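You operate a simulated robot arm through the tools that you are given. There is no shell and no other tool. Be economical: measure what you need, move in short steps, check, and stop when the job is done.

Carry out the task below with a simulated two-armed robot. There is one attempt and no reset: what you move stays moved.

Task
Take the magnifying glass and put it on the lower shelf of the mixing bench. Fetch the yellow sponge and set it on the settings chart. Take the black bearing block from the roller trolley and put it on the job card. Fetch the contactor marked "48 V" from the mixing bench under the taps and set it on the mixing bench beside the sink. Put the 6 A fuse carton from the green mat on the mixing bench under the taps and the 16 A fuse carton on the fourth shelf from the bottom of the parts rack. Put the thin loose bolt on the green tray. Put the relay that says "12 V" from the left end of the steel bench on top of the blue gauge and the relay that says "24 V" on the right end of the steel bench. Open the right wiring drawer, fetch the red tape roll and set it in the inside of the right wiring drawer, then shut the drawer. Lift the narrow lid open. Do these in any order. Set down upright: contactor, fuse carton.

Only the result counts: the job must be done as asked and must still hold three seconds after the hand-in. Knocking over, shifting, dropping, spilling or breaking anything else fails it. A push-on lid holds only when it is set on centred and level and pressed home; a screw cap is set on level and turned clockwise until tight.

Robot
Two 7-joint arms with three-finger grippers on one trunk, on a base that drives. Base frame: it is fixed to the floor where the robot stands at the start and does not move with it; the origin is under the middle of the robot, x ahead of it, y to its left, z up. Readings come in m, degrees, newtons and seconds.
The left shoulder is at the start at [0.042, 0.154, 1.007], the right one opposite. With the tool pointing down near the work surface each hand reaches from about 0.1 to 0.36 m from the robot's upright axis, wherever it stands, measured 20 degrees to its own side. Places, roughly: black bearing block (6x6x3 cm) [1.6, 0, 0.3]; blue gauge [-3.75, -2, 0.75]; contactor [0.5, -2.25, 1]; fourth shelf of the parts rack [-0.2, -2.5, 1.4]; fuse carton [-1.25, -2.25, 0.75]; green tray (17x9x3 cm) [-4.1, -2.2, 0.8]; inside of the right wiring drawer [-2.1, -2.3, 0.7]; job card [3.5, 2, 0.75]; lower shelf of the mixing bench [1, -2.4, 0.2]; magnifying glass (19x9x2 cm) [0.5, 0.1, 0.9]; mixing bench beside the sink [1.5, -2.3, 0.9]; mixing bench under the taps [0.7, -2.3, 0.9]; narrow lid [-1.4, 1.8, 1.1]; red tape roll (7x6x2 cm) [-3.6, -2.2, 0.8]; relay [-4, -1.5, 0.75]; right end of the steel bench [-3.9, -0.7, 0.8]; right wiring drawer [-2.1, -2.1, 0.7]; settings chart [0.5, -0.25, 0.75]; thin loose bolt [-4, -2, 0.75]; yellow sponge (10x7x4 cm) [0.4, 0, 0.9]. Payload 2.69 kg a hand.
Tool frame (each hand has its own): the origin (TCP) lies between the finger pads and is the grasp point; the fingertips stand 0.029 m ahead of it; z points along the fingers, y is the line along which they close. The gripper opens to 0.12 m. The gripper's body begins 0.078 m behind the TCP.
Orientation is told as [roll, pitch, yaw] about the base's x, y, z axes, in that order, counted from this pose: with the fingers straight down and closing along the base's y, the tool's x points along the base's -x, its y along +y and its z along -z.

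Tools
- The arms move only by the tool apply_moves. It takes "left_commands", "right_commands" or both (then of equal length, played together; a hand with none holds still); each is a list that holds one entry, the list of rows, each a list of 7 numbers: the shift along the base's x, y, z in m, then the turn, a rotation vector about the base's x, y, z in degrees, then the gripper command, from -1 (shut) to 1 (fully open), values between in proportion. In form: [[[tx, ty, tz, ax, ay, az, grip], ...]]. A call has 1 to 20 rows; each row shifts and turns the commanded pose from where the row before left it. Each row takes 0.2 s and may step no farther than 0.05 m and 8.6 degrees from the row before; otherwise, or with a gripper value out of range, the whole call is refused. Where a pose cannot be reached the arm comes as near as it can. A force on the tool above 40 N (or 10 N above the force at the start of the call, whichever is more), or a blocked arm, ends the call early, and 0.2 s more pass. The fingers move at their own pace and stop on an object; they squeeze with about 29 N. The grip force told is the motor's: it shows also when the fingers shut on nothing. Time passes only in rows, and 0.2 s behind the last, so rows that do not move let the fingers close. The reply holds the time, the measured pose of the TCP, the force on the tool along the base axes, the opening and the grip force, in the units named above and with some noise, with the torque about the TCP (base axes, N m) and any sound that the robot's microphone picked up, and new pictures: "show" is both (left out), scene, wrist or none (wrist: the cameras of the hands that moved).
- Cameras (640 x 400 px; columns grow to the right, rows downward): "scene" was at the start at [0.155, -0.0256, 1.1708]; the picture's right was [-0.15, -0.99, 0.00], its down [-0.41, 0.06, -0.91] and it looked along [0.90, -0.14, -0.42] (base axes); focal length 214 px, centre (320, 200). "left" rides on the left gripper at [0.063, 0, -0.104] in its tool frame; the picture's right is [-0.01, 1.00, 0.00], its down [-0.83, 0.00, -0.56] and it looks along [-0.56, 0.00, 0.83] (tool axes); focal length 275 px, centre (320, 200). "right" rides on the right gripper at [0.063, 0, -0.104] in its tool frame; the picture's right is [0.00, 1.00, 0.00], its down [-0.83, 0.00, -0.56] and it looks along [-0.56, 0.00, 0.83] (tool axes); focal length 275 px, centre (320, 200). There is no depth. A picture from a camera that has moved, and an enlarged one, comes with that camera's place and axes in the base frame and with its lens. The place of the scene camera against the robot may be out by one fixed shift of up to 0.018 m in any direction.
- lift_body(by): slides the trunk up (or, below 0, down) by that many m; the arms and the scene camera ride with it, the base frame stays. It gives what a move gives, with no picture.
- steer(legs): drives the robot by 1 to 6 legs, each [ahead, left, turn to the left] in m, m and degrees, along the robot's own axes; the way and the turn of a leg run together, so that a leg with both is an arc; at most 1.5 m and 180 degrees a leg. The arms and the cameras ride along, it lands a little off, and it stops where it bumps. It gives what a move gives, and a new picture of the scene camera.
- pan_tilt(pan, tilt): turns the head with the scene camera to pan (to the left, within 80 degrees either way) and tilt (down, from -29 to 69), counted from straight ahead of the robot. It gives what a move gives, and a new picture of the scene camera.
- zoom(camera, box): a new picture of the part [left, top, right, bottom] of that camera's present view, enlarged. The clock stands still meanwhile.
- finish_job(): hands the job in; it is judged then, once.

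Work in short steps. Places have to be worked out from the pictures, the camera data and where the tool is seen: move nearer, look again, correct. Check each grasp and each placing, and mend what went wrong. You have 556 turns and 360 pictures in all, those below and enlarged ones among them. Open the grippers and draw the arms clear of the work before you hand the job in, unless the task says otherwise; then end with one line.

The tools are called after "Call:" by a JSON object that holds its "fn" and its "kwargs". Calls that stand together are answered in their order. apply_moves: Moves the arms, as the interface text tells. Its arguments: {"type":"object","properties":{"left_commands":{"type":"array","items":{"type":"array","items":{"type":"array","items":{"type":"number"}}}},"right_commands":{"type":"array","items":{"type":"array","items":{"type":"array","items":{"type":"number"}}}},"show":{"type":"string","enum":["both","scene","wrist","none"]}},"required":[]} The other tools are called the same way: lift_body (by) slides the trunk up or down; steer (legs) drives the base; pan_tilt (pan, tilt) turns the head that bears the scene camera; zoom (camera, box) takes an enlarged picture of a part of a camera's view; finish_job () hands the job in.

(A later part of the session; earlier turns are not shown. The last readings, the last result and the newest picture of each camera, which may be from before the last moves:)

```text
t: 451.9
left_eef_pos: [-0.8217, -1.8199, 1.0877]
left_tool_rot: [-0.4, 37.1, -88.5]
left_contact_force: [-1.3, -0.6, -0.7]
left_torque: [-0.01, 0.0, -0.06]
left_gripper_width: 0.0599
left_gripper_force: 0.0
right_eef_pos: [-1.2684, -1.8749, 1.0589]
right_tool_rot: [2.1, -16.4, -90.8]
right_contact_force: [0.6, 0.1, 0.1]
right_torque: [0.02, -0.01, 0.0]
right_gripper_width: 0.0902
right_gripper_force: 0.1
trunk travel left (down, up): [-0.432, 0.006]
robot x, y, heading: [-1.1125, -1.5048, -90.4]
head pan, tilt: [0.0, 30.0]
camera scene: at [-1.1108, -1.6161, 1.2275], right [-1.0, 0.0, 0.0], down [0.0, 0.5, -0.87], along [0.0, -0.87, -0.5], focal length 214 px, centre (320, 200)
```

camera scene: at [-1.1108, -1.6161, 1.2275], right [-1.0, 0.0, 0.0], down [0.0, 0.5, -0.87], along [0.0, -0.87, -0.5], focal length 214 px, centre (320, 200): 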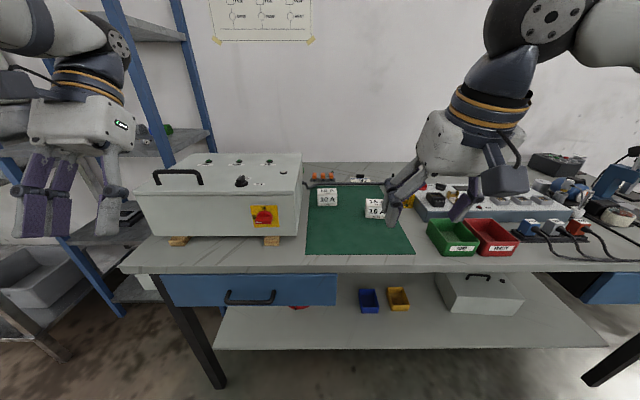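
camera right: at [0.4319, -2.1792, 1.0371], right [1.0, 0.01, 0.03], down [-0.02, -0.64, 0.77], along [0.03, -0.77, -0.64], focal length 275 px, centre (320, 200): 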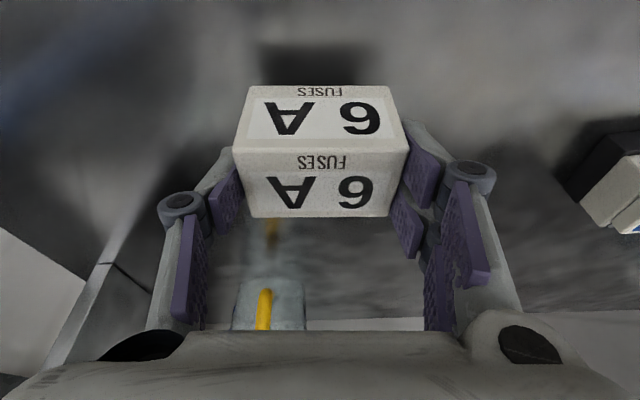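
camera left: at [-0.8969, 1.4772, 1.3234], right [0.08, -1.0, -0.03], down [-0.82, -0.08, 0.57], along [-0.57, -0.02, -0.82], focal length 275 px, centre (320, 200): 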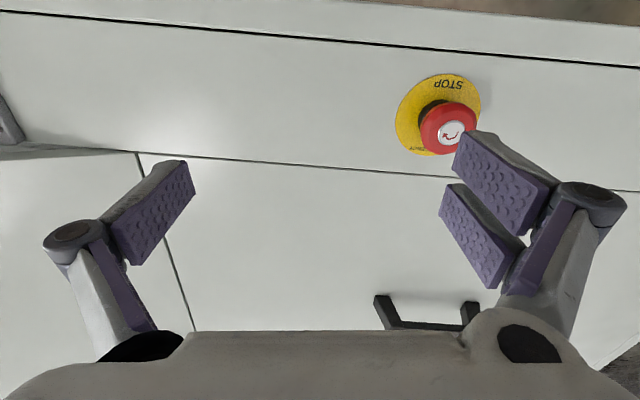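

I tilt the right hand forward to about 50° (useful for the high shelf later) and drive closer.

Call:
{"fn": "apply_moves", "kwargs": {"right_commands": [[[0, -0.01, 0, -8.5, 0, 0, 0.5], [0, -0.01, 0, -8.5, 0, 0, 0.5], [0, -0.01, -0.01, -8.5, 0, 0, 0.5], [0, -0.01, -0.02, -8.5, 0, 0, 0.5], [0, 0, 0, 0, 0, 0, 0.5]]], "show": "none"}}

Call:
{"fn": "steer", "kwargs": {"legs": [[0.1, 0, 0.4]]}}

Call:
{"fn": "apply_moves", "kwargs": {"right_commands": [[[0, 0, 0, 0, 0, 0, 0.5]]], "show": "wrist"}}

```text
t: 453.1
left_eef_pos: [-0.8229, -1.819, 1.0872]
left_tool_rot: [-0.5, 37.0, -88.4]
left_contact_force: [0.0, 0.8, 0.1]
left_torque: [-0.02, 0.02, 0.02]
left_gripper_width: 0.0601
left_gripper_force: 0.1
right_eef_pos: [-1.2684, -1.9128, 1.0305]
right_tool_rot: [3.0, -50.5, -91.2]
right_contact_force: [0.0, -0.4, -0.6]
right_torque: [0.01, -0.03, 0.01]
right_gripper_width: 0.0902
right_gripper_force: 0.0
trunk travel left (down, up): [-0.432, 0.006]
robot x, y, heading: [-1.11, -1.5018, -90.2]
head pan, tilt: [0.0, 30.0]
```

```text
t: 454.3
left_eef_pos: [-0.8198, -1.9157, 1.0872]
left_tool_rot: [-0.6, 37.1, -88.0]
left_contact_force: [-0.2, -1.2, -0.2]
left_torque: [0.01, 0.02, 0.0]
left_gripper_width: 0.06
left_gripper_force: 0.1
right_eef_pos: [-1.2652, -2.0146, 1.03]
right_tool_rot: [2.7, -50.3, -90.8]
right_contact_force: [0.6, -0.3, -0.5]
right_torque: [0.02, 0.01, -0.01]
right_gripper_width: 0.0899
right_gripper_force: 0.1
trunk travel left (down, up): [-0.432, 0.006]
robot x, y, heading: [-1.1099, -1.6051, -89.5]
head pan, tilt: [0.0, 30.0]
camera scene: at [-1.1096, -1.7161, 1.2274], right [-1.0, 0.0, 0.0], down [0.0, 0.5, -0.87], along [0.0, -0.87, -0.5], focal length 214 px, centre (320, 200)
```

scene: 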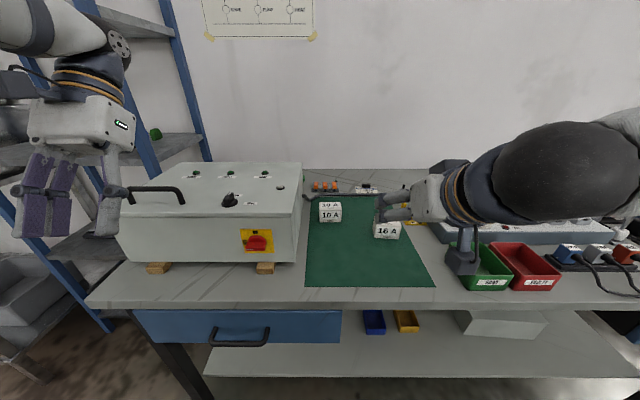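

```text
t: 454.7
left_eef_pos: [-0.8196, -1.9149, 1.0875]
left_tool_rot: [-0.5, 37.0, -88.0]
left_contact_force: [0.0, -1.2, 0.1]
left_torque: [0.0, -0.01, -0.01]
left_gripper_width: 0.0598
left_gripper_force: 0.1
right_eef_pos: [-1.2656, -2.0136, 1.029]
right_tool_rot: [2.9, -50.5, -90.7]
right_contact_force: [0.7, -0.5, -0.1]
right_torque: [0.01, -0.02, -0.02]
right_gripper_width: 0.0901
right_gripper_force: 0.1
trunk travel left (down, up): [-0.432, 0.006]
robot x, y, heading: [-1.1098, -1.601, -89.7]
head pan, tilt: [0.0, 30.0]
camera right: at [-1.269, -1.8943, 1.0464], right [1.0, 0.03, 0.03], down [-0.03, -0.1, 0.99], along [0.03, -0.99, -0.1], focal length 275 px, centre (320, 200)
```

right: 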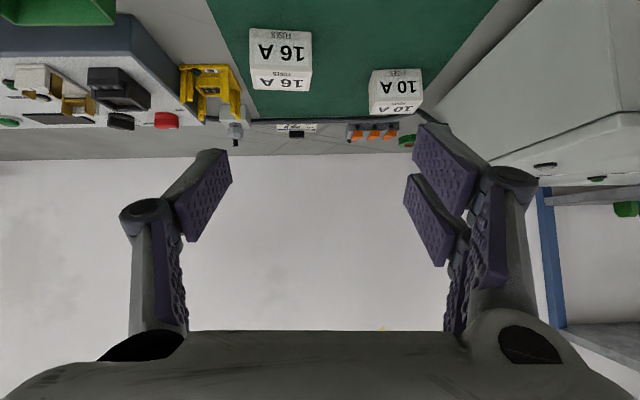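

The 16 A carton is at about (-1.30, -2.205). I align and approach along the tool axis, pausing before contact.

Call:
{"fn": "apply_moves", "kwargs": {"right_commands": [[[-0.012, -0.03, -0.02, 0, 0, -2, 0.4], [-0.012, -0.03, -0.024, 0, 0, -2, 0.4], [-0.01, -0.03, -0.024, 0, 0, 0, 0.4], [0, -0.03, -0.024, 0, 0, 0, 0.4], [0, 0, 0, 0, 0, 0, 0.4]]], "show": "wrist"}}

```text
t: 455.9
left_eef_pos: [-0.8207, -1.9155, 1.0882]
left_tool_rot: [-0.5, 37.0, -88.0]
left_contact_force: [0.4, -0.2, 0.2]
left_torque: [-0.02, -0.03, -0.01]
left_gripper_width: 0.0598
left_gripper_force: 0.1
right_eef_pos: [-1.3004, -2.1334, 0.9362]
right_tool_rot: [2.8, -50.4, -94.9]
right_contact_force: [0.4, 0.4, 0.2]
right_torque: [0.02, 0.01, 0.03]
right_gripper_width: 0.0841
right_gripper_force: 0.0
trunk travel left (down, up): [-0.432, 0.006]
robot x, y, heading: [-1.1109, -1.6062, -89.7]
head pan, tilt: [0.0, 30.0]
camera right: at [-1.2963, -2.0145, 0.9542], right [1.0, -0.04, 0.03], down [-0.03, -0.1, 0.99], along [-0.04, -0.99, -0.1], focal length 275 px, centre (320, 200)
```

right: 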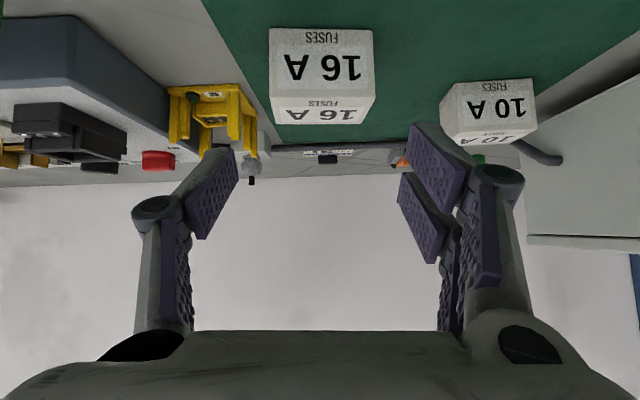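

Call:
{"fn": "apply_moves", "kwargs": {"right_commands": [[[0, -0.025, -0.02, 0, 0, 0, 0.4], [0, -0.025, -0.02, 0, 0, 0, 0.4], [0, -0.015, -0.013, 0, 0, 0, 0.4], [0, 0, 0, 0, 0, 0, 0.4], [0, 0, 0, 0, 0, 0, -1], [0, 0, 0, 0, 0, 0, -1], [0, 0, 0, 0, 0, 0, -1]]], "show": "wrist"}}

```text
t: 457.5
left_eef_pos: [-0.8207, -1.9162, 1.0881]
left_tool_rot: [-0.5, 37.1, -88.0]
left_contact_force: [0.1, -0.2, 0.6]
left_torque: [-0.02, 0.05, -0.02]
left_gripper_width: 0.0601
left_gripper_force: 0.0
right_eef_pos: [-1.3014, -2.1981, 0.8843]
right_tool_rot: [2.9, -50.3, -94.7]
right_contact_force: [-0.9, -0.1, 0.5]
right_torque: [-0.08, 0.02, -0.04]
right_gripper_width: 0.0695
right_gripper_force: 29.3
trunk travel left (down, up): [-0.432, 0.006]
robot x, y, heading: [-1.1093, -1.5994, -89.7]
head pan, tilt: [0.0, 30.0]
camera right: at [-1.2965, -2.0784, 0.9015], right [1.0, -0.04, 0.03], down [-0.03, -0.1, 0.99], along [-0.04, -0.99, -0.1], focal length 275 px, centre (320, 200)
```

right: 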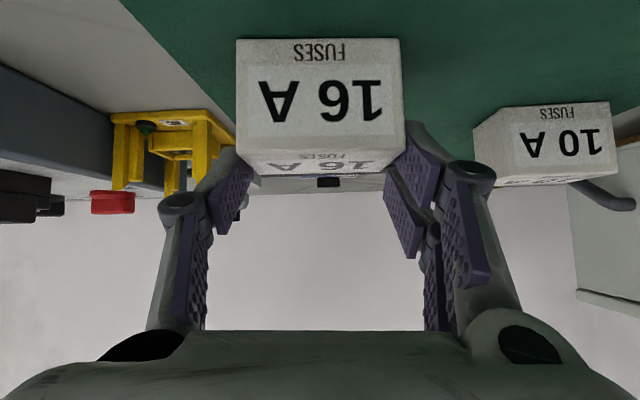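

Gripped (69.5 mm). I lift it and back off, then look at the parts rack.

Call:
{"fn": "apply_moves", "kwargs": {"right_commands": [[[0, 0, 0.03, 0, 0, 0, -1], [0, 0.01, 0.045, 0, 0, 0, -1], [0, 0.02, 0.045, 0, 0, 0, -1], [0, 0.03, 0.035, 0, 0, 0, -1], [0, 0.04, 0.03, 0, 0, 0, -1], [0, 0.04, 0.03, 0, 0, 0, -1], [0, 0, 0, 0, 0, 0, -1]]], "show": "none"}}

Call:
{"fn": "steer", "kwargs": {"legs": [[-0.1, 0, 0], [0, 1.0, 0]]}}

Call:
{"fn": "pan_tilt", "kwargs": {"pan": 0, "tilt": 0}}

```text
t: 459.1
left_eef_pos: [-0.8201, -1.9164, 1.0877]
left_tool_rot: [-0.5, 37.2, -88.0]
left_contact_force: [-0.6, -0.3, 0.3]
left_torque: [0.02, 0.02, -0.02]
left_gripper_width: 0.0598
left_gripper_force: 0.1
right_eef_pos: [-1.2992, -2.1308, 1.0452]
right_tool_rot: [2.9, -50.5, -94.7]
right_contact_force: [1.0, -0.4, -1.4]
right_torque: [-0.01, -0.01, -0.03]
right_gripper_width: 0.0693
right_gripper_force: 28.7
right hand out of reach, approached as far as the arm can: row 5, 6
trunk travel left (down, up): [-0.432, 0.006]
robot x, y, heading: [-1.1107, -1.6038, -89.7]
head pan, tilt: [0.0, 30.0]
```

```text
t: 467.9
left_eef_pos: [0.1836, -1.8216, 1.0877]
left_tool_rot: [-0.5, 37.2, -88.5]
left_contact_force: [0.2, -0.8, 0.4]
left_torque: [0.02, -0.03, 0.02]
left_gripper_width: 0.06
left_gripper_force: 0.1
right_eef_pos: [-0.2979, -2.031, 1.0462]
right_tool_rot: [2.8, -50.4, -95.4]
right_contact_force: [0.1, -0.2, -0.8]
right_torque: [0.01, -0.01, 0.02]
right_gripper_width: 0.069
right_gripper_force: 29.2
trunk travel left (down, up): [-0.432, 0.006]
robot x, y, heading: [-0.1047, -1.5061, -90.2]
head pan, tilt: [0.0, 30.0]
camera scene: at [-0.1044, -1.6181, 1.2275], right [-1.0, 0.01, 0.0], down [0.0, 0.5, -0.87], along [-0.01, -0.87, -0.5], focal length 214 px, centre (320, 200)
```

scene: 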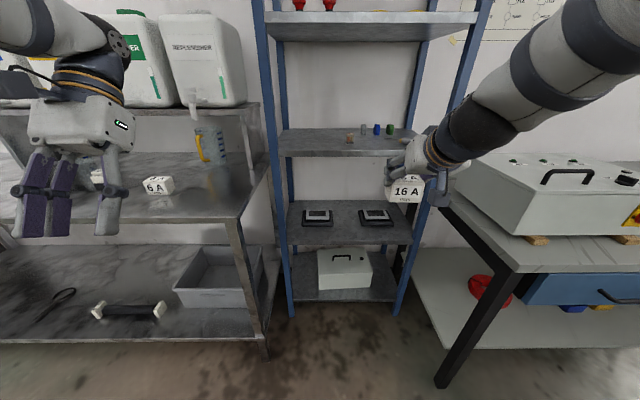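

```text
t: 468.8
left_eef_pos: [0.1828, -1.8218, 1.0876]
left_tool_rot: [-0.5, 37.0, -88.5]
left_contact_force: [-1.1, 0.8, -0.1]
left_torque: [0.01, 0.0, 0.01]
left_gripper_width: 0.06
left_gripper_force: 0.0
right_eef_pos: [-0.2977, -2.0303, 1.0455]
right_tool_rot: [2.9, -50.4, -95.5]
right_contact_force: [-0.7, -0.1, -1.0]
right_torque: [-0.02, 0.04, -0.02]
right_gripper_width: 0.0694
right_gripper_force: 29.2
trunk travel left (down, up): [-0.432, 0.006]
robot x, y, heading: [-0.1022, -1.5089, -90.3]
head pan, tilt: [0.0, 0.0]
camera scene: at [-0.1045, -1.6177, 1.2757], right [-1.0, 0.01, 0.0], down [0.0, 0.0, -1.0], along [-0.01, -1.0, 0.0], focal length 214 px, centre (320, 200)
```

scene: 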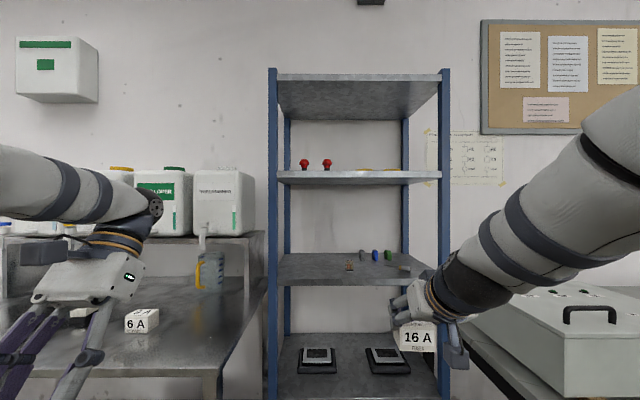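

The fourth shelf (with red knobs) is at z≈1.355. I raise the right hand with the carton above that level to see its surface.

Call:
{"fn": "apply_moves", "kwargs": {"right_commands": [[[0, 0.0, 0.045, 0, 0, 0, -1], [0, 0, 0.045, 0, 0, 0, -1], [0, 0, 0.045, 0, 0, 0, -1], [0, 0, 0.045, 0, 0, 0, -1], [0, 0, 0.045, 0, 0, 0, -1], [0, 0, 0.045, 0, 0, 0, -1], [0, 0, 0.045, 0, 0, 0, -1], [0, 0, 0.045, 0, 0, 0, -1], [0, 0, 0.045, 0, 0, 0, -1], [0, 0, 0, 0, 0, 0, -1]]], "show": "both"}}

```text
t: 471.0
left_eef_pos: [0.1833, -1.8204, 1.0881]
left_tool_rot: [-0.5, 37.1, -88.6]
left_contact_force: [-0.1, -0.3, -0.4]
left_torque: [0.0, 0.01, 0.0]
left_gripper_width: 0.0602
left_gripper_force: 0.2
right_eef_pos: [-0.298, -2.0315, 1.0458]
right_tool_rot: [2.9, -50.4, -95.4]
right_contact_force: [-0.3, 0.5, -1.5]
right_torque: [0.01, -0.01, 0.01]
right_gripper_width: 0.0694
right_gripper_force: 28.8
right hand out of reach, approached as far as the arm can: row 1, 2, 3, 4, 5, 6, 7, 8, 9
trunk travel left (down, up): [-0.432, 0.006]
robot x, y, heading: [-0.101, -1.5047, -90.5]
head pan, tilt: [0.0, 0.0]
camera scene: at [-0.1045, -1.6177, 1.2758], right [-1.0, 0.01, 0.0], down [0.0, 0.0, -1.0], along [-0.01, -1.0, 0.0], focal length 214 px, centre (320, 200)
camera right: at [-0.293, -1.9119, 1.0623], right [1.0, -0.05, 0.03], down [-0.03, -0.1, 0.99], along [-0.05, -0.99, -0.1], focal length 275 px, centre (320, 200)
```

scene: 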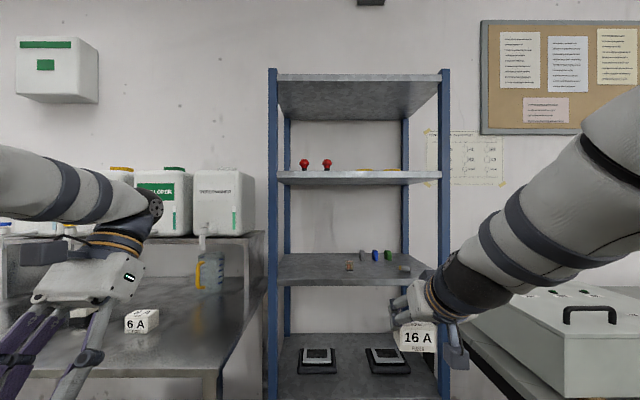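
right: 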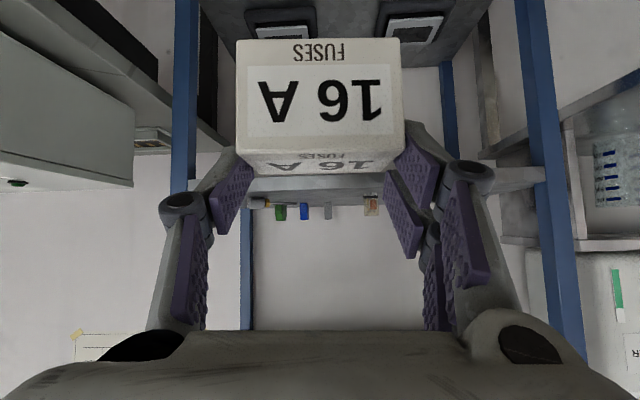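

The arm is at some joint limit. I test moving the hand outward and back a bit, then up.

Call:
{"fn": "apply_moves", "kwargs": {"right_commands": [[[-0.04, 0.02, 0.0, 0, 0, 0, -1], [-0.04, 0.02, 0.02, 0, 0, 0, -1], [0, 0, 0.04, 0, 0, 0, -1], [0, 0, 0.04, 0, 0, 0, -1], [0, 0, 0, 0, 0, 0, -1]]], "show": "none"}}

```text
t: 472.2
left_eef_pos: [0.1831, -1.8217, 1.0878]
left_tool_rot: [-0.5, 37.1, -88.6]
left_contact_force: [-0.6, 0.7, -0.4]
left_torque: [0.01, 0.01, 0.0]
left_gripper_width: 0.0599
left_gripper_force: 0.1
right_eef_pos: [-0.3176, -2.0307, 1.0442]
right_tool_rot: [2.9, -50.4, -95.3]
right_contact_force: [-0.3, 0.2, -2.0]
right_torque: [0.03, 0.02, 0.0]
right_gripper_width: 0.0692
right_gripper_force: 29.3
right hand out of reach, approached as far as the arm can: row 1, 2, 3, 4
trunk travel left (down, up): [-0.432, 0.006]
robot x, y, heading: [-0.1046, -1.5041, -90.3]
head pan, tilt: [0.0, 0.0]
```

I test whether the arm can get that high with a horizontal tool (the carton merely tilts in the air): rotate forward 38°, then go up.

Call:
{"fn": "apply_moves", "kwargs": {"right_commands": [[[0, 0, 0, -7.6, 0, 0, -1], [0, 0, 0.01, -7.6, 0, 0, -1], [0, 0, 0.02, -7.6, 0, 0, -1], [0, 0, 0.02, -7.6, 0, 0, -1], [0, 0, 0.03, -7.6, 0, 0, -1], [0, 0, 0.045, 0, 0, 0, -1], [0, 0, 0.045, 0, 0, 0, -1], [0, 0, 0.045, 0, 0, 0, -1], [0, 0, 0.045, 0, 0, 0, -1], [0, 0, 0.045, 0, 0, 0, -1], [0, 0, 0.045, 0, 0, 0, -1], [0, 0, 0, 0, 0, 0, -1]]], "show": "wrist"}}

```text
t: 474.8
left_eef_pos: [0.1823, -1.8223, 1.0871]
left_tool_rot: [-0.4, 37.1, -88.7]
left_contact_force: [0.1, -1.2, -0.4]
left_torque: [-0.02, -0.04, -0.01]
left_gripper_width: 0.0597
left_gripper_force: 0.1
right_eef_pos: [-0.3165, -2.0316, 1.3969]
right_tool_rot: [64.4, -86.3, -155.7]
right_contact_force: [-1.1, -0.5, -0.6]
right_torque: [0.04, -0.01, 0.0]
right_gripper_width: 0.0696
right_gripper_force: 28.5
trunk travel left (down, up): [-0.432, 0.006]
robot x, y, heading: [-0.1038, -1.5054, -90.2]
head pan, tilt: [0.0, 0.0]
camera right: at [-0.3117, -1.9261, 1.3366], right [1.0, -0.02, 0.05], down [-0.03, 0.53, 0.85], along [-0.05, -0.85, 0.53], focal length 275 px, centre (320, 200)
```

right: 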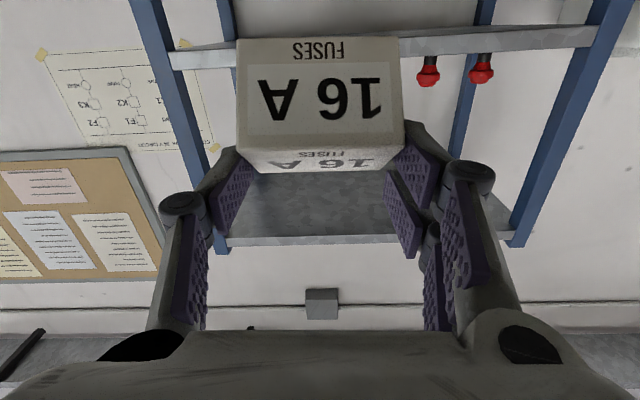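

The horizontal pose reaches that height fine. So I'll set the carton down at the mixing bench's front edge and re-grip it with a level tool (the wrist camera hanging free before the edge). First I bring the hand back down to the 50° tilt and drive over.

Call:
{"fn": "apply_moves", "kwargs": {"right_commands": [[[0, 0, -0.045, 0, 0, 0, -1], [0, 0, -0.045, 0, 0, 0, -1], [0, 0, -0.045, 0, 0, 0, -1], [0, 0, -0.045, 0, 0, 0, -1], [0, 0, -0.045, 0, 0, 0, -1], [0, 0, -0.045, 0, 0, 0, -1], [0, 0, -0.03, 7.6, 0, 0, -1], [0, 0, -0.02, 7.6, 0, 0, -1], [0, 0, -0.02, 7.6, 0, 0, -1], [0, 0, -0.01, 7.6, 0, 0, -1], [0, 0, 0, 7.6, 0, 0, -1], [0, 0, 0, 0, 0, 0, -1]]], "show": "none"}}

Call:
{"fn": "pan_tilt", "kwargs": {"pan": 0, "tilt": 35}}

Call:
{"fn": "steer", "kwargs": {"legs": [[0.0, 0.58, 0.4], [0.06, 0, 0]]}}

Call:
{"fn": "apply_moves", "kwargs": {"right_commands": [[[0, 0, 0, 0, 0, 0, -1]]], "show": "wrist"}}

```text
t: 477.4
left_eef_pos: [0.1833, -1.822, 1.0867]
left_tool_rot: [-0.5, 37.1, -88.6]
left_contact_force: [-0.3, 0.5, -0.2]
left_torque: [0.02, 0.01, -0.01]
left_gripper_width: 0.0601
left_gripper_force: 0.0
right_eef_pos: [-0.3218, -2.0286, 1.0459]
right_tool_rot: [2.4, -52.4, -95.4]
right_contact_force: [0.6, -0.4, -1.0]
right_torque: [0.01, 0.01, 0.01]
right_gripper_width: 0.0693
right_gripper_force: 28.3
right hand out of reach, approached as far as the arm can: row 11
trunk travel left (down, up): [-0.432, 0.006]
robot x, y, heading: [-0.1032, -1.5063, -90.4]
head pan, tilt: [0.0, 0.0]
```

```text
t: 478.4
left_eef_pos: [0.1822, -1.8212, 1.0863]
left_tool_rot: [-0.4, 37.1, -88.5]
left_contact_force: [1.0, -0.3, 0.2]
left_torque: [0.0, 0.01, -0.02]
left_gripper_width: 0.0598
left_gripper_force: 0.0
right_eef_pos: [-0.321, -2.0282, 1.0453]
right_tool_rot: [2.4, -52.3, -95.5]
right_contact_force: [0.5, 1.4, -0.8]
right_torque: [0.03, 0.02, -0.03]
right_gripper_width: 0.0692
right_gripper_force: 29.1
trunk travel left (down, up): [-0.432, 0.006]
robot x, y, heading: [-0.105, -1.5065, -90.2]
head pan, tilt: [0.0, 35.0]
camera scene: at [-0.1045, -1.6157, 1.2197], right [-1.0, 0.01, 0.0], down [0.0, 0.57, -0.82], along [-0.01, -0.82, -0.57], focal length 214 px, centre (320, 200)
```

scene: 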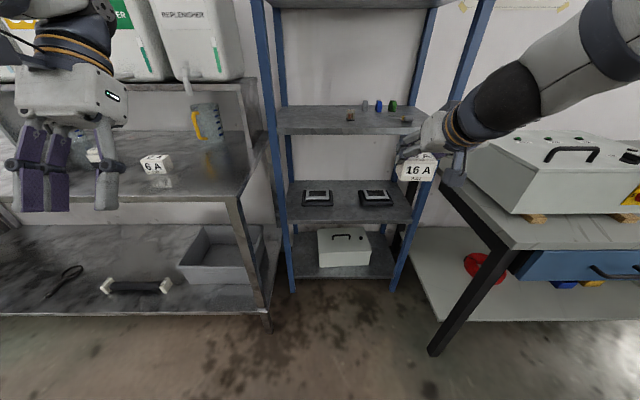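

```text
t: 483.9
left_eef_pos: [0.7646, -1.8807, 1.0863]
left_tool_rot: [-0.5, 37.1, -88.0]
left_contact_force: [0.0, -0.8, -0.7]
left_torque: [0.02, -0.04, 0.01]
left_gripper_width: 0.06
left_gripper_force: 0.0
right_eef_pos: [0.2624, -2.0938, 1.0454]
right_tool_rot: [2.3, -52.3, -95.0]
right_contact_force: [0.5, -1.7, -1.0]
right_torque: [0.03, 0.0, -0.02]
right_gripper_width: 0.0692
right_gripper_force: 29.7
trunk travel left (down, up): [-0.432, 0.006]
robot x, y, heading: [0.4728, -1.5636, -89.6]
head pan, tilt: [0.0, 35.0]
camera scene: at [0.475, -1.6781, 1.2196], right [-1.0, 0.0, 0.0], down [0.0, 0.57, -0.82], along [0.0, -0.82, -0.57], focal length 214 px, centre (320, 200)
```

scene: 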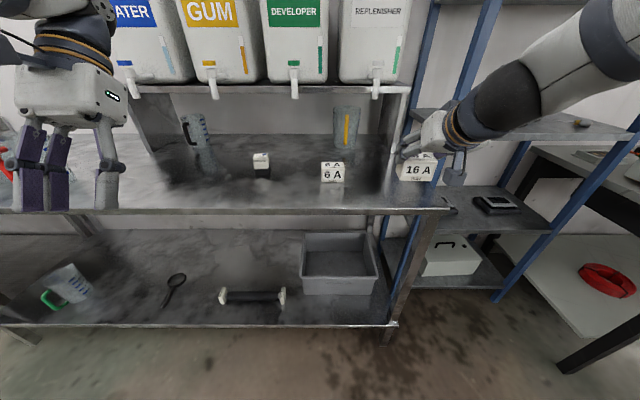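

```text
t: 484.3
left_eef_pos: [0.7648, -1.8795, 1.0869]
left_tool_rot: [-0.5, 37.0, -88.1]
left_contact_force: [0.0, 0.4, 0.8]
left_torque: [0.0, 0.06, -0.01]
left_gripper_width: 0.0599
left_gripper_force: 0.1
right_eef_pos: [0.2622, -2.0925, 1.0462]
right_tool_rot: [2.3, -52.5, -94.9]
right_contact_force: [0.6, -0.7, -1.5]
right_torque: [0.04, 0.0, 0.01]
right_gripper_width: 0.0694
right_gripper_force: 28.9
trunk travel left (down, up): [-0.432, 0.006]
robot x, y, heading: [0.4764, -1.5669, -89.7]
head pan, tilt: [0.0, 35.0]
camera right: at [0.2677, -1.9724, 1.0585], right [1.0, -0.05, 0.02], down [-0.03, -0.07, 1.0], along [-0.05, -1.0, -0.07], focal length 275 px, centre (320, 200)
```

right: 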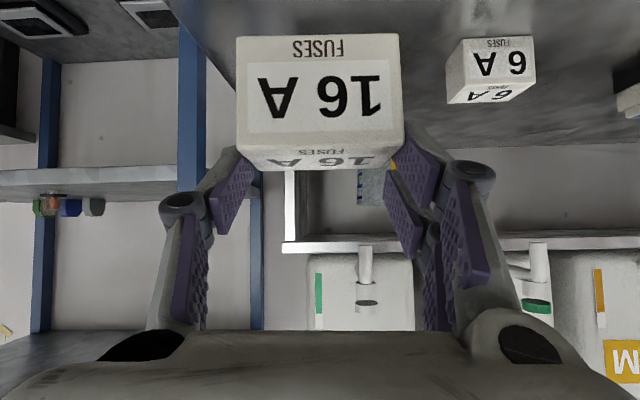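

I lower the carton near the front edge at about y=-2.165.

Call:
{"fn": "apply_moves", "kwargs": {"right_commands": [[[0, -0.035, -0.02, 2, 0, 0, -1], [0, -0.037, -0.03, 0, 0, 0, -1], [0, 0, -0.03, 0, 0, 0, -1], [0, 0, -0.015, 0, 0, 0, -1], [0, 0, -0.006, 0, 0, 0, -1], [0, 0, 0, 0, 0, 0, -1]]], "show": "both"}}

```text
t: 485.7
left_eef_pos: [0.7661, -1.8792, 1.0868]
left_tool_rot: [-0.5, 37.0, -87.9]
left_contact_force: [0.2, 0.6, 0.1]
left_torque: [0.01, 0.0, -0.01]
left_gripper_width: 0.0602
left_gripper_force: 0.0
right_eef_pos: [0.2622, -2.164, 0.9446]
right_tool_rot: [2.2, -50.4, -94.8]
right_contact_force: [-0.3, 0.1, -0.1]
right_torque: [-0.05, -0.09, -0.04]
right_gripper_width: 0.0693
right_gripper_force: 28.9
trunk travel left (down, up): [-0.432, 0.006]
robot x, y, heading: [0.4787, -1.5673, -89.8]
head pan, tilt: [0.0, 35.0]
camera scene: at [0.4751, -1.677, 1.2197], right [-1.0, 0.0, 0.0], down [0.0, 0.57, -0.82], along [0.0, -0.82, -0.57], focal length 214 px, centre (320, 200)
camera right: at [0.2679, -2.0449, 0.962], right [1.0, -0.05, 0.02], down [-0.03, -0.1, 0.99], along [-0.05, -0.99, -0.1], focal length 275 px, centre (320, 200)
```

scene: 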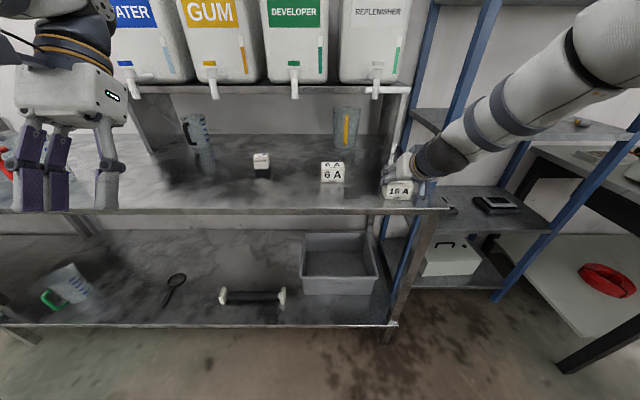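
right: 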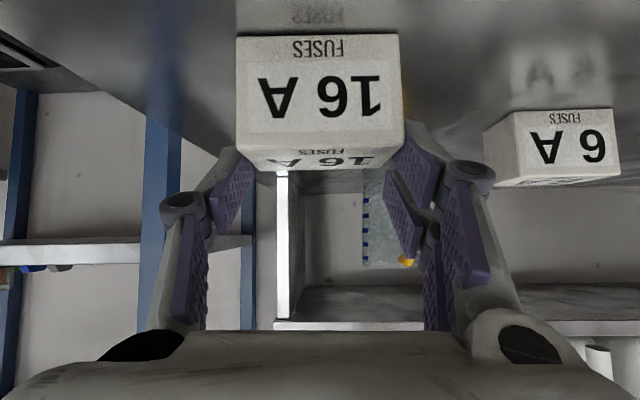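

Call:
{"fn": "apply_moves", "kwargs": {"right_commands": [[[0, 0, -0.003, 0, 0, 0, -1], [0, 0, -0.003, 0, 0, 0, -1], [0, 0, -0.002, 0, 0, 0, -1], [0, 0, 0, 0, 0, 0, -1]]], "show": "none"}}

```text
t: 486.7
left_eef_pos: [0.7655, -1.8776, 1.0873]
left_tool_rot: [-0.6, 36.9, -88.0]
left_contact_force: [0.8, -0.5, 0.8]
left_torque: [-0.04, 0.0, 0.01]
left_gripper_width: 0.06
left_gripper_force: 0.0
right_eef_pos: [0.2627, -2.1647, 0.9407]
right_tool_rot: [2.1, -51.0, -94.8]
right_contact_force: [-2.1, -1.7, 25.4]
right_torque: [-0.49, 0.1, 0.03]
right_gripper_width: 0.0695
right_gripper_force: 28.6
trunk travel left (down, up): [-0.432, 0.006]
robot x, y, heading: [0.4751, -1.5693, -89.8]
head pan, tilt: [0.0, 35.0]
```

Contact is firm. I release, back away, and turn the tool level at z≈0.908.

Call:
{"fn": "apply_moves", "kwargs": {"right_commands": [[[0, 0, 0.002, 0, 0, 0, 0.2], [0, 0, 0, 0, 0, 0, 0.5], [0, 0.03, 0.02, 0, 0, 0, 0.5], [0, 0.04, 0.02, 0, 0, 0, 0.5], [0, 0.03, 0.01, -7, 0, 0, 0.5], [0, 0.02, 0, -7, 0, 0, 0.5], [0, 0.02, 0, -7, 0, 0, 0.5], [0, 0, -0.02, -7, 0, 0, 0.5], [0, 0, -0.03, -7, 0, 0, 0.5], [0, 0, -0.03, 0, 0, 0, 0.5], [0, 0, 0, 0, 0, 0, 0.5]]], "show": "both"}}

```text
t: 489.1
left_eef_pos: [0.7647, -1.8788, 1.0863]
left_tool_rot: [-0.5, 37.0, -88.0]
left_contact_force: [-0.8, -0.2, -0.8]
left_torque: [0.02, 0.01, -0.03]
left_gripper_width: 0.06
left_gripper_force: 0.0
right_eef_pos: [0.2627, -2.0241, 0.9088]
right_tool_rot: [32.7, -84.6, -124.2]
right_contact_force: [1.0, -0.2, -0.5]
right_torque: [0.01, 0.02, -0.02]
right_gripper_width: 0.09
right_gripper_force: 0.1
trunk travel left (down, up): [-0.432, 0.006]
robot x, y, heading: [0.4757, -1.5675, -89.8]
head pan, tilt: [0.0, 35.0]
camera scene: at [0.4751, -1.6768, 1.2198], right [-1.0, 0.0, 0.0], down [0.0, 0.57, -0.82], along [0.0, -0.82, -0.57], focal length 214 px, centre (320, 200)
camera right: at [0.2688, -1.9164, 0.853], right [1.0, -0.03, 0.05], down [-0.03, 0.49, 0.87], along [-0.05, -0.87, 0.49], focal length 275 px, centre (320, 200)
```

scene: 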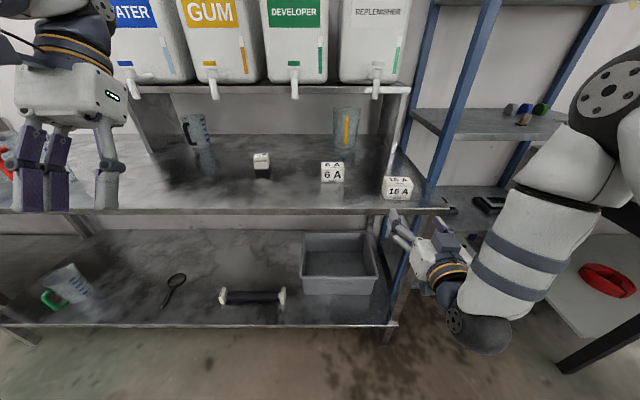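
right: 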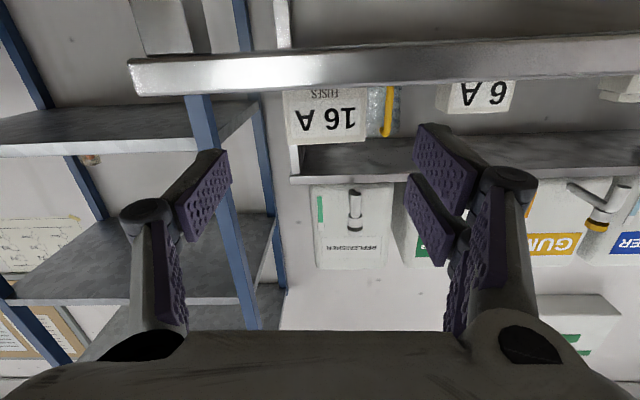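

The level tool lines up with the carton. I advance and grip it.

Call:
{"fn": "apply_moves", "kwargs": {"right_commands": [[[0, -0.035, 0, 0, 0, 0, 0.5], [0, -0.035, 0, 0, 0, 0, 0.5], [0, -0.035, 0, 0, 0, 0, 0.5], [0, -0.033, 0, 0, 0, 0, 0.5], [0, 0, 0, 0, 0, 0, 0.5]]], "show": "both"}}

```text
t: 490.3
left_eef_pos: [0.7645, -1.8802, 1.0877]
left_tool_rot: [-0.5, 37.0, -88.0]
left_contact_force: [-0.2, 0.2, 0.0]
left_torque: [0.02, 0.02, -0.04]
left_gripper_width: 0.06
left_gripper_force: 0.0
right_eef_pos: [0.2625, -2.1632, 0.909]
right_tool_rot: [32.0, -84.5, -123.8]
right_contact_force: [0.0, 0.2, -0.2]
right_torque: [0.0, 0.0, -0.01]
right_gripper_width: 0.09
right_gripper_force: 0.0
trunk travel left (down, up): [-0.432, 0.006]
robot x, y, heading: [0.4754, -1.5683, -89.9]
head pan, tilt: [0.0, 35.0]
camera scene: at [0.475, -1.6769, 1.2197], right [-1.0, 0.0, 0.0], down [0.0, 0.57, -0.82], along [0.0, -0.82, -0.57], focal length 214 px, centre (320, 200)
camera right: at [0.2672, -2.0556, 0.8533], right [1.0, -0.03, 0.05], down [-0.03, 0.49, 0.87], along [-0.05, -0.87, 0.49], focal length 275 px, centre (320, 200)
```

scene: 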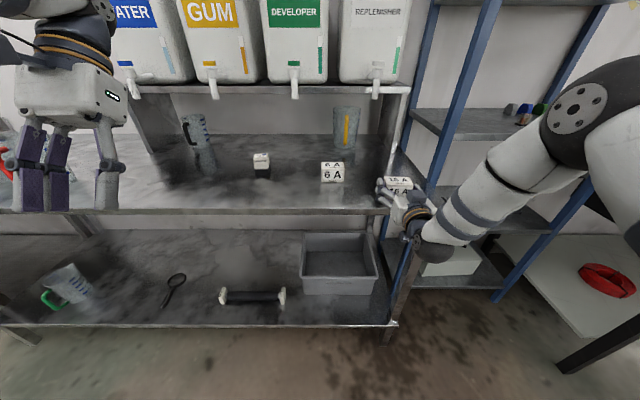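
right: 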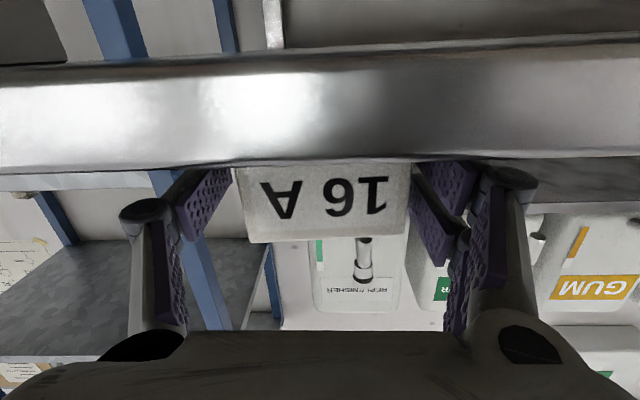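

The carton sits squarely between the fingers; I close and lift.

Call:
{"fn": "apply_moves", "kwargs": {"right_commands": [[[0, -0.004, 0, 0, 0, 0, -0.3], [0, 0, 0, 0, 0, 0, -1], [0, 0, 0, 0, 0, 0, -1], [0, 0, 0.02, 0, 0, 0, -1], [0, 0, 0.03, 0, 0, 0, -1], [0, 0.03, 0.03, 0, 0, 0, -1], [0, 0.04, 0.03, 0, 0, 0, -1], [0, 0, 0, 0, 0, 0, -1]]], "show": "wrist"}}

```text
t: 492.1
left_eef_pos: [0.7651, -1.8795, 1.0874]
left_tool_rot: [-0.5, 37.2, -88.0]
left_contact_force: [-0.9, 0.4, -0.2]
left_torque: [0.06, 0.03, 0.01]
left_gripper_width: 0.06
left_gripper_force: 0.0
right_eef_pos: [0.2628, -2.0953, 1.0179]
right_tool_rot: [31.7, -84.5, -123.1]
right_contact_force: [-0.4, 0.5, -1.4]
right_torque: [0.0, -0.01, 0.0]
right_gripper_width: 0.0697
right_gripper_force: 28.9
trunk travel left (down, up): [-0.432, 0.006]
robot x, y, heading: [0.4702, -1.5665, -90.0]
head pan, tilt: [0.0, 35.0]
camera right: at [0.2676, -1.988, 0.9628], right [1.0, -0.03, 0.05], down [-0.03, 0.49, 0.87], along [-0.05, -0.87, 0.49], focal length 275 px, centre (320, 200)
```

right: 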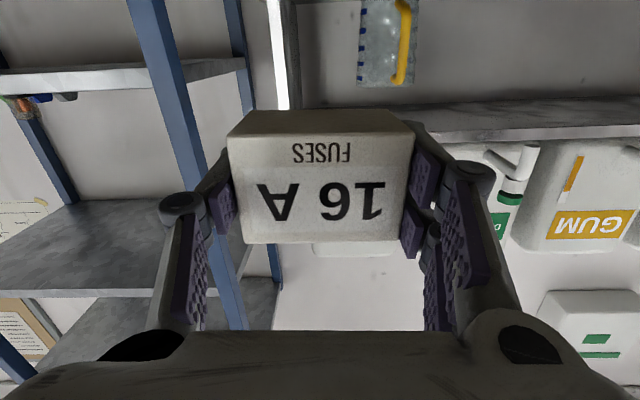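

Held level. I drive to the rack (robot x≈0) and raise the hand to shelf height.

Call:
{"fn": "steer", "kwargs": {"legs": [[0.05, -0.48, 0]]}}

Call:
{"fn": "apply_moves", "kwargs": {"right_commands": [[[0, 0.0, 0.045, 0, 0, 0, -1], [0, 0, 0.045, 0, 0, 0, -1], [0, 0, 0.045, 0, 0, 0, -1], [0, 0, 0.045, 0, 0, 0, -1], [0, 0, 0.045, 0, 0, 0, -1], [0, 0, 0.045, 0, 0, 0, -1], [0, 0, 0.045, 0, 0, 0, -1], [0, 0, 0.045, 0, 0, 0, -1], [0, 0, 0.045, 0, 0, 0, -1], [0, 0, 0.04, 0, 0, 0, -1], [0, 0, 0, 0, 0, 0, -1]]], "show": "wrist"}}

Call:
{"fn": "pan_tilt", "kwargs": {"pan": 0, "tilt": 0}}

```text
t: 496.3
left_eef_pos: [0.2891, -1.9319, 1.0865]
left_tool_rot: [-0.5, 37.1, -87.8]
left_contact_force: [-0.3, 0.3, -0.7]
left_torque: [-0.05, -0.03, -0.01]
left_gripper_width: 0.0601
left_gripper_force: 0.1
right_eef_pos: [-0.2117, -2.147, 1.0189]
right_tool_rot: [32.1, -84.4, -123.4]
right_contact_force: [0.1, -0.2, -0.9]
right_torque: [0.03, 0.01, 0.05]
right_gripper_width: 0.0694
right_gripper_force: 28.9
trunk travel left (down, up): [-0.432, 0.006]
robot x, y, heading: [-0.0056, -1.6186, -89.4]
head pan, tilt: [0.0, 35.0]
camera scene: at [-0.0016, -1.7289, 1.2197], right [-1.0, -0.01, 0.0], down [0.0, 0.57, -0.82], along [0.01, -0.82, -0.57], focal length 214 px, centre (320, 200)
```

scene: 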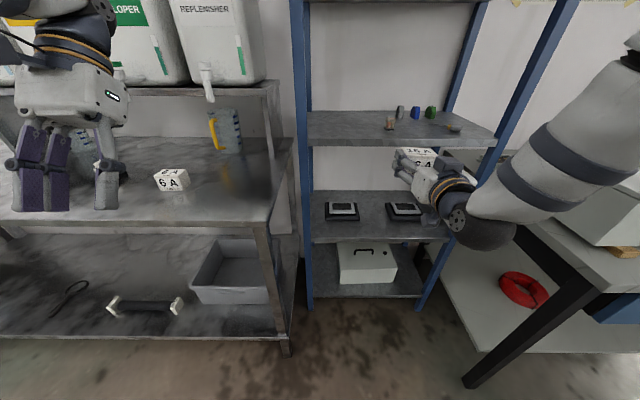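

```text
t: 498.7
left_eef_pos: [0.2894, -1.9304, 1.0878]
left_tool_rot: [-0.5, 37.1, -87.8]
left_contact_force: [-0.2, 0.1, 0.6]
left_torque: [-0.03, 0.02, 0.0]
left_gripper_width: 0.0601
left_gripper_force: 0.1
right_eef_pos: [-0.2119, -2.1501, 1.4659]
right_tool_rot: [31.8, -84.6, -123.1]
right_contact_force: [-0.5, 0.1, -2.1]
right_torque: [0.06, 0.02, -0.02]
right_gripper_width: 0.0695
right_gripper_force: 29.4
trunk travel left (down, up): [-0.432, 0.006]
robot x, y, heading: [-0.0007, -1.6166, -89.3]
head pan, tilt: [0.0, 35.0]
camera right: at [-0.2079, -2.0418, 1.4106], right [1.0, -0.02, 0.05], down [-0.03, 0.49, 0.87], along [-0.04, -0.87, 0.49], focal length 275 px, centre (320, 200)
```

right: 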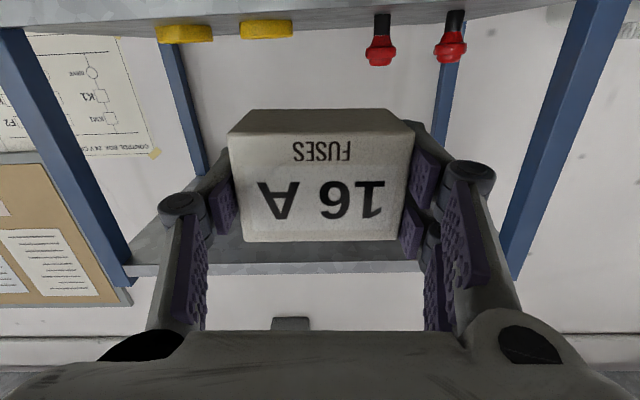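

```text
t: 499.7
left_eef_pos: [0.289, -1.9312, 1.0873]
left_tool_rot: [-0.5, 37.1, -87.8]
left_contact_force: [0.2, -0.3, 0.0]
left_torque: [0.01, -0.03, 0.03]
left_gripper_width: 0.0599
left_gripper_force: 0.0
right_eef_pos: [-0.2135, -2.1501, 1.4661]
right_tool_rot: [32.0, -84.5, -123.5]
right_contact_force: [-0.2, -1.2, -1.9]
right_torque: [0.02, -0.03, 0.03]
right_gripper_width: 0.0694
right_gripper_force: 28.8
trunk travel left (down, up): [-0.432, 0.006]
robot x, y, heading: [-0.0055, -1.6214, -89.5]
head pan, tilt: [0.0, 0.0]
camera scene: at [-0.0014, -1.7309, 1.2757], right [-1.0, -0.01, 0.0], down [0.0, 0.0, -1.0], along [0.01, -1.0, 0.0], focal length 214 px, centre (320, 200)
```

scene: 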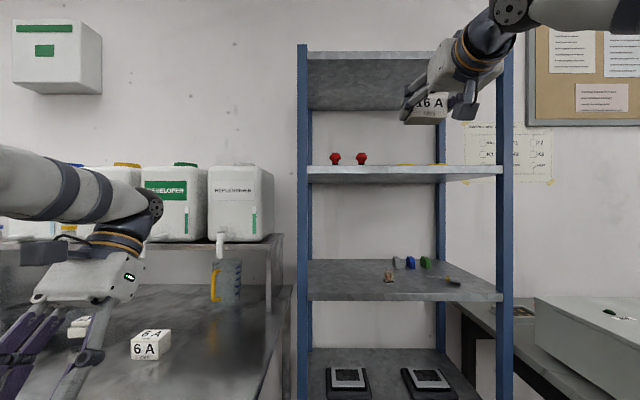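

The hand reaches above the shelf. I raise 3 cm more, drive ahead 0.12 m and check where the shelf's front edge is.

Call:
{"fn": "apply_moves", "kwargs": {"right_commands": [[[0.003, 0.0, 0.015, 0, 0, 0, -1], [0.003, 0, 0.015, 0, 0, 0, -1], [0, 0, 0, 0, 0, 0, -1]]], "show": "none"}}

Call:
{"fn": "steer", "kwargs": {"legs": [[0.12, 0, 0]]}}

Call:
{"fn": "apply_moves", "kwargs": {"right_commands": [[[0, 0.0, 0, 0, 0, 0, -1]]], "show": "wrist"}}

```text
t: 500.5
left_eef_pos: [0.2887, -1.9314, 1.0882]
left_tool_rot: [-0.5, 37.1, -87.8]
left_contact_force: [-0.3, -0.8, 0.2]
left_torque: [0.01, -0.03, -0.02]
left_gripper_width: 0.0599
left_gripper_force: 0.1
right_eef_pos: [-0.2069, -2.1492, 1.4961]
right_tool_rot: [32.1, -84.6, -123.4]
right_contact_force: [-0.8, -0.4, -0.7]
right_torque: [0.02, 0.01, 0.01]
right_gripper_width: 0.0696
right_gripper_force: 29.2
trunk travel left (down, up): [-0.432, 0.006]
robot x, y, heading: [0.0023, -1.618, -89.7]
head pan, tilt: [0.0, 0.0]
```

```text
t: 501.8
left_eef_pos: [0.2897, -2.0536, 1.0877]
left_tool_rot: [-0.5, 37.0, -87.9]
left_contact_force: [0.7, 1.0, -1.0]
left_torque: [0.03, 0.02, 0.02]
left_gripper_width: 0.06
left_gripper_force: 0.1
right_eef_pos: [-0.2076, -2.2694, 1.4954]
right_tool_rot: [32.1, -84.5, -123.6]
right_contact_force: [0.2, 0.0, -1.1]
right_torque: [0.0, 0.0, -0.01]
right_gripper_width: 0.0696
right_gripper_force: 28.9
trunk travel left (down, up): [-0.432, 0.006]
robot x, y, heading: [-0.0012, -1.7415, -89.5]
head pan, tilt: [0.0, 0.0]
camera scene: at [-0.0007, -1.8527, 1.2759], right [-1.0, -0.01, 0.0], down [0.0, 0.0, -1.0], along [0.01, -1.0, 0.0], focal length 214 px, centre (320, 200)
```

scene: 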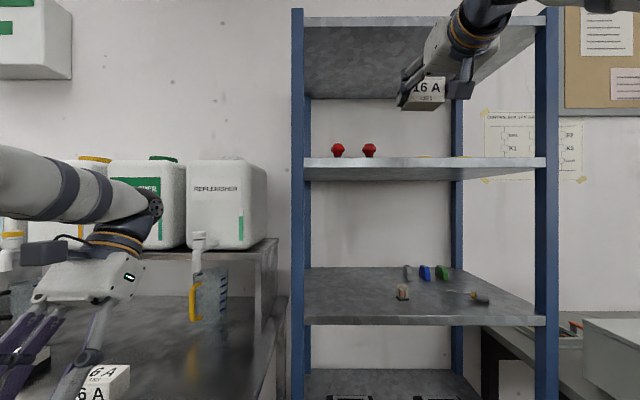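

```text
t: 502.1
left_eef_pos: [0.2894, -2.052, 1.0878]
left_tool_rot: [-0.5, 37.0, -87.9]
left_contact_force: [-0.1, 0.1, -1.4]
left_torque: [-0.04, 0.05, 0.02]
left_gripper_width: 0.0601
left_gripper_force: 0.0
right_eef_pos: [-0.2059, -2.2689, 1.4962]
right_tool_rot: [32.4, -84.6, -124.0]
right_contact_force: [0.8, -1.1, -1.6]
right_torque: [0.0, -0.01, -0.02]
right_gripper_width: 0.0693
right_gripper_force: 29.0
trunk travel left (down, up): [-0.432, 0.006]
robot x, y, heading: [-0.0014, -1.7379, -89.6]
head pan, tilt: [0.0, 0.0]
camera right: at [-0.2012, -2.1612, 1.4404], right [1.0, -0.03, 0.05], down [-0.03, 0.49, 0.87], along [-0.05, -0.87, 0.49], focal length 275 px, centre (320, 200)
```

right: 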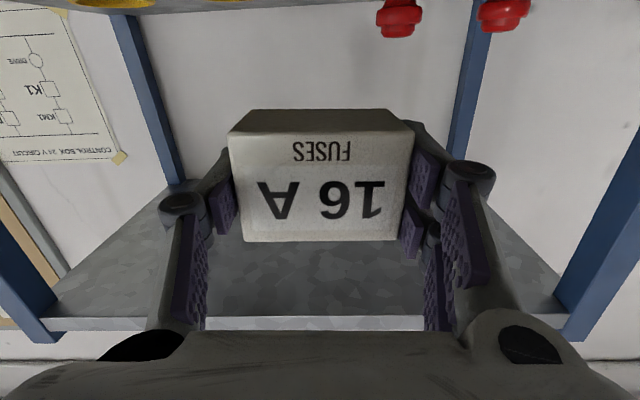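

The shelf's front edge is at y≈-2.39, top z≈1.381. I drive 0.12 m farther, then extend the last part with the arm.

Call:
{"fn": "steer", "kwargs": {"legs": [[0.12, 0, 0]]}}

Call:
{"fn": "apply_moves", "kwargs": {"right_commands": [[[0, -0.02, -0.02, 0, 0, 0, -1], [0, -0.02, -0.02, 0, 0, 0, -1], [0, -0.006, -0.02, 0, 0, 0, -1], [0, 0, 0, 0, 0, 0, -1]]], "show": "both"}}

```text
t: 503.4
left_eef_pos: [0.2909, -2.1737, 1.0882]
left_tool_rot: [-0.5, 37.0, -87.9]
left_contact_force: [0.6, -0.8, -0.2]
left_torque: [0.02, 0.01, -0.01]
left_gripper_width: 0.0599
left_gripper_force: 0.1
right_eef_pos: [-0.2054, -2.3913, 1.4956]
right_tool_rot: [32.3, -84.5, -123.6]
right_contact_force: [0.4, -0.4, -2.5]
right_torque: [-0.01, 0.02, -0.01]
right_gripper_width: 0.0695
right_gripper_force: 29.2
trunk travel left (down, up): [-0.432, 0.006]
robot x, y, heading: [0.0023, -1.8659, -89.7]
head pan, tilt: [0.0, 0.0]
camera scene: at [0.0001, -1.9737, 1.2759], right [-1.0, -0.01, 0.0], down [0.0, 0.0, -1.0], along [0.01, -1.0, 0.0], focal length 214 px, centre (320, 200)
```

scene: 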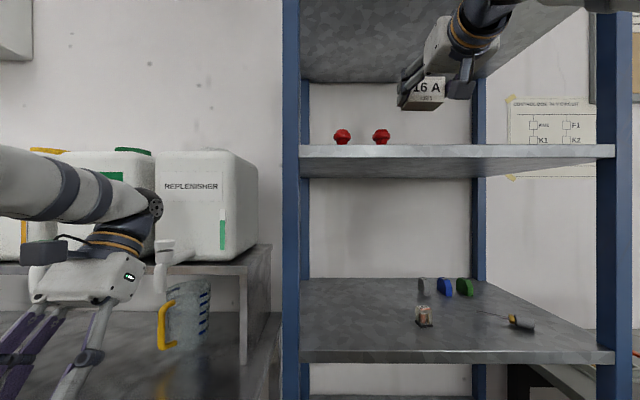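

```text
t: 504.4
left_eef_pos: [0.2905, -2.1731, 1.0885]
left_tool_rot: [-0.5, 37.0, -88.0]
left_contact_force: [0.5, -0.7, 0.5]
left_torque: [0.02, -0.01, 0.01]
left_gripper_width: 0.0601
left_gripper_force: 0.0
right_eef_pos: [-0.2054, -2.4378, 1.4344]
right_tool_rot: [32.4, -84.8, -123.7]
right_contact_force: [-0.4, -0.2, -1.2]
right_torque: [0.03, -0.01, 0.01]
right_gripper_width: 0.0698
right_gripper_force: 29.3
trunk travel left (down, up): [-0.432, 0.006]
robot x, y, heading: [0.0023, -1.8643, -89.8]
head pan, tilt: [0.0, 0.0]
camera scene: at [0.0003, -1.9734, 1.2758], right [-1.0, -0.01, 0.0], down [0.0, 0.0, -1.0], along [0.01, -1.0, 0.0], focal length 214 px, centre (320, 200)
camera right: at [-0.2006, -2.33, 1.3792], right [1.0, -0.03, 0.05], down [-0.03, 0.49, 0.87], along [-0.05, -0.87, 0.49], focal length 275 px, centre (320, 200)
```

scene: 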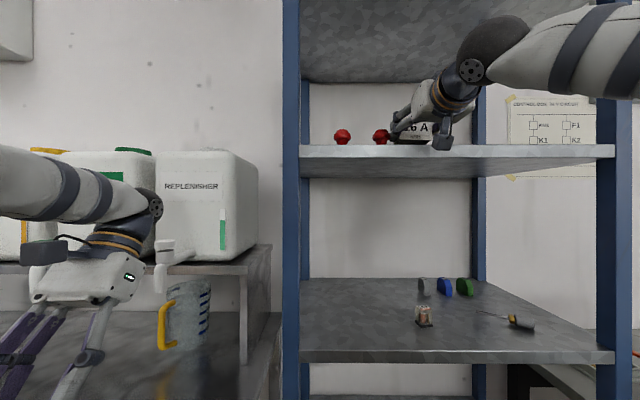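
right: 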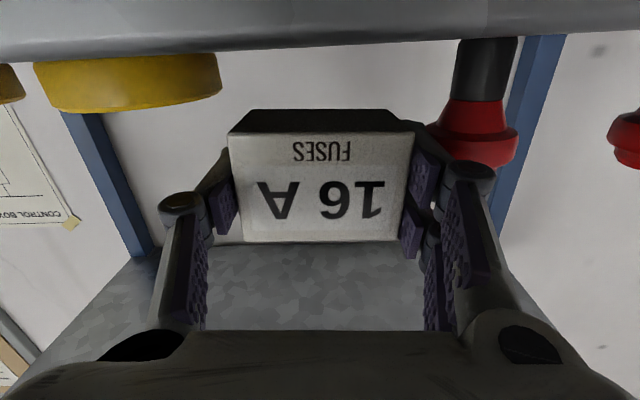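

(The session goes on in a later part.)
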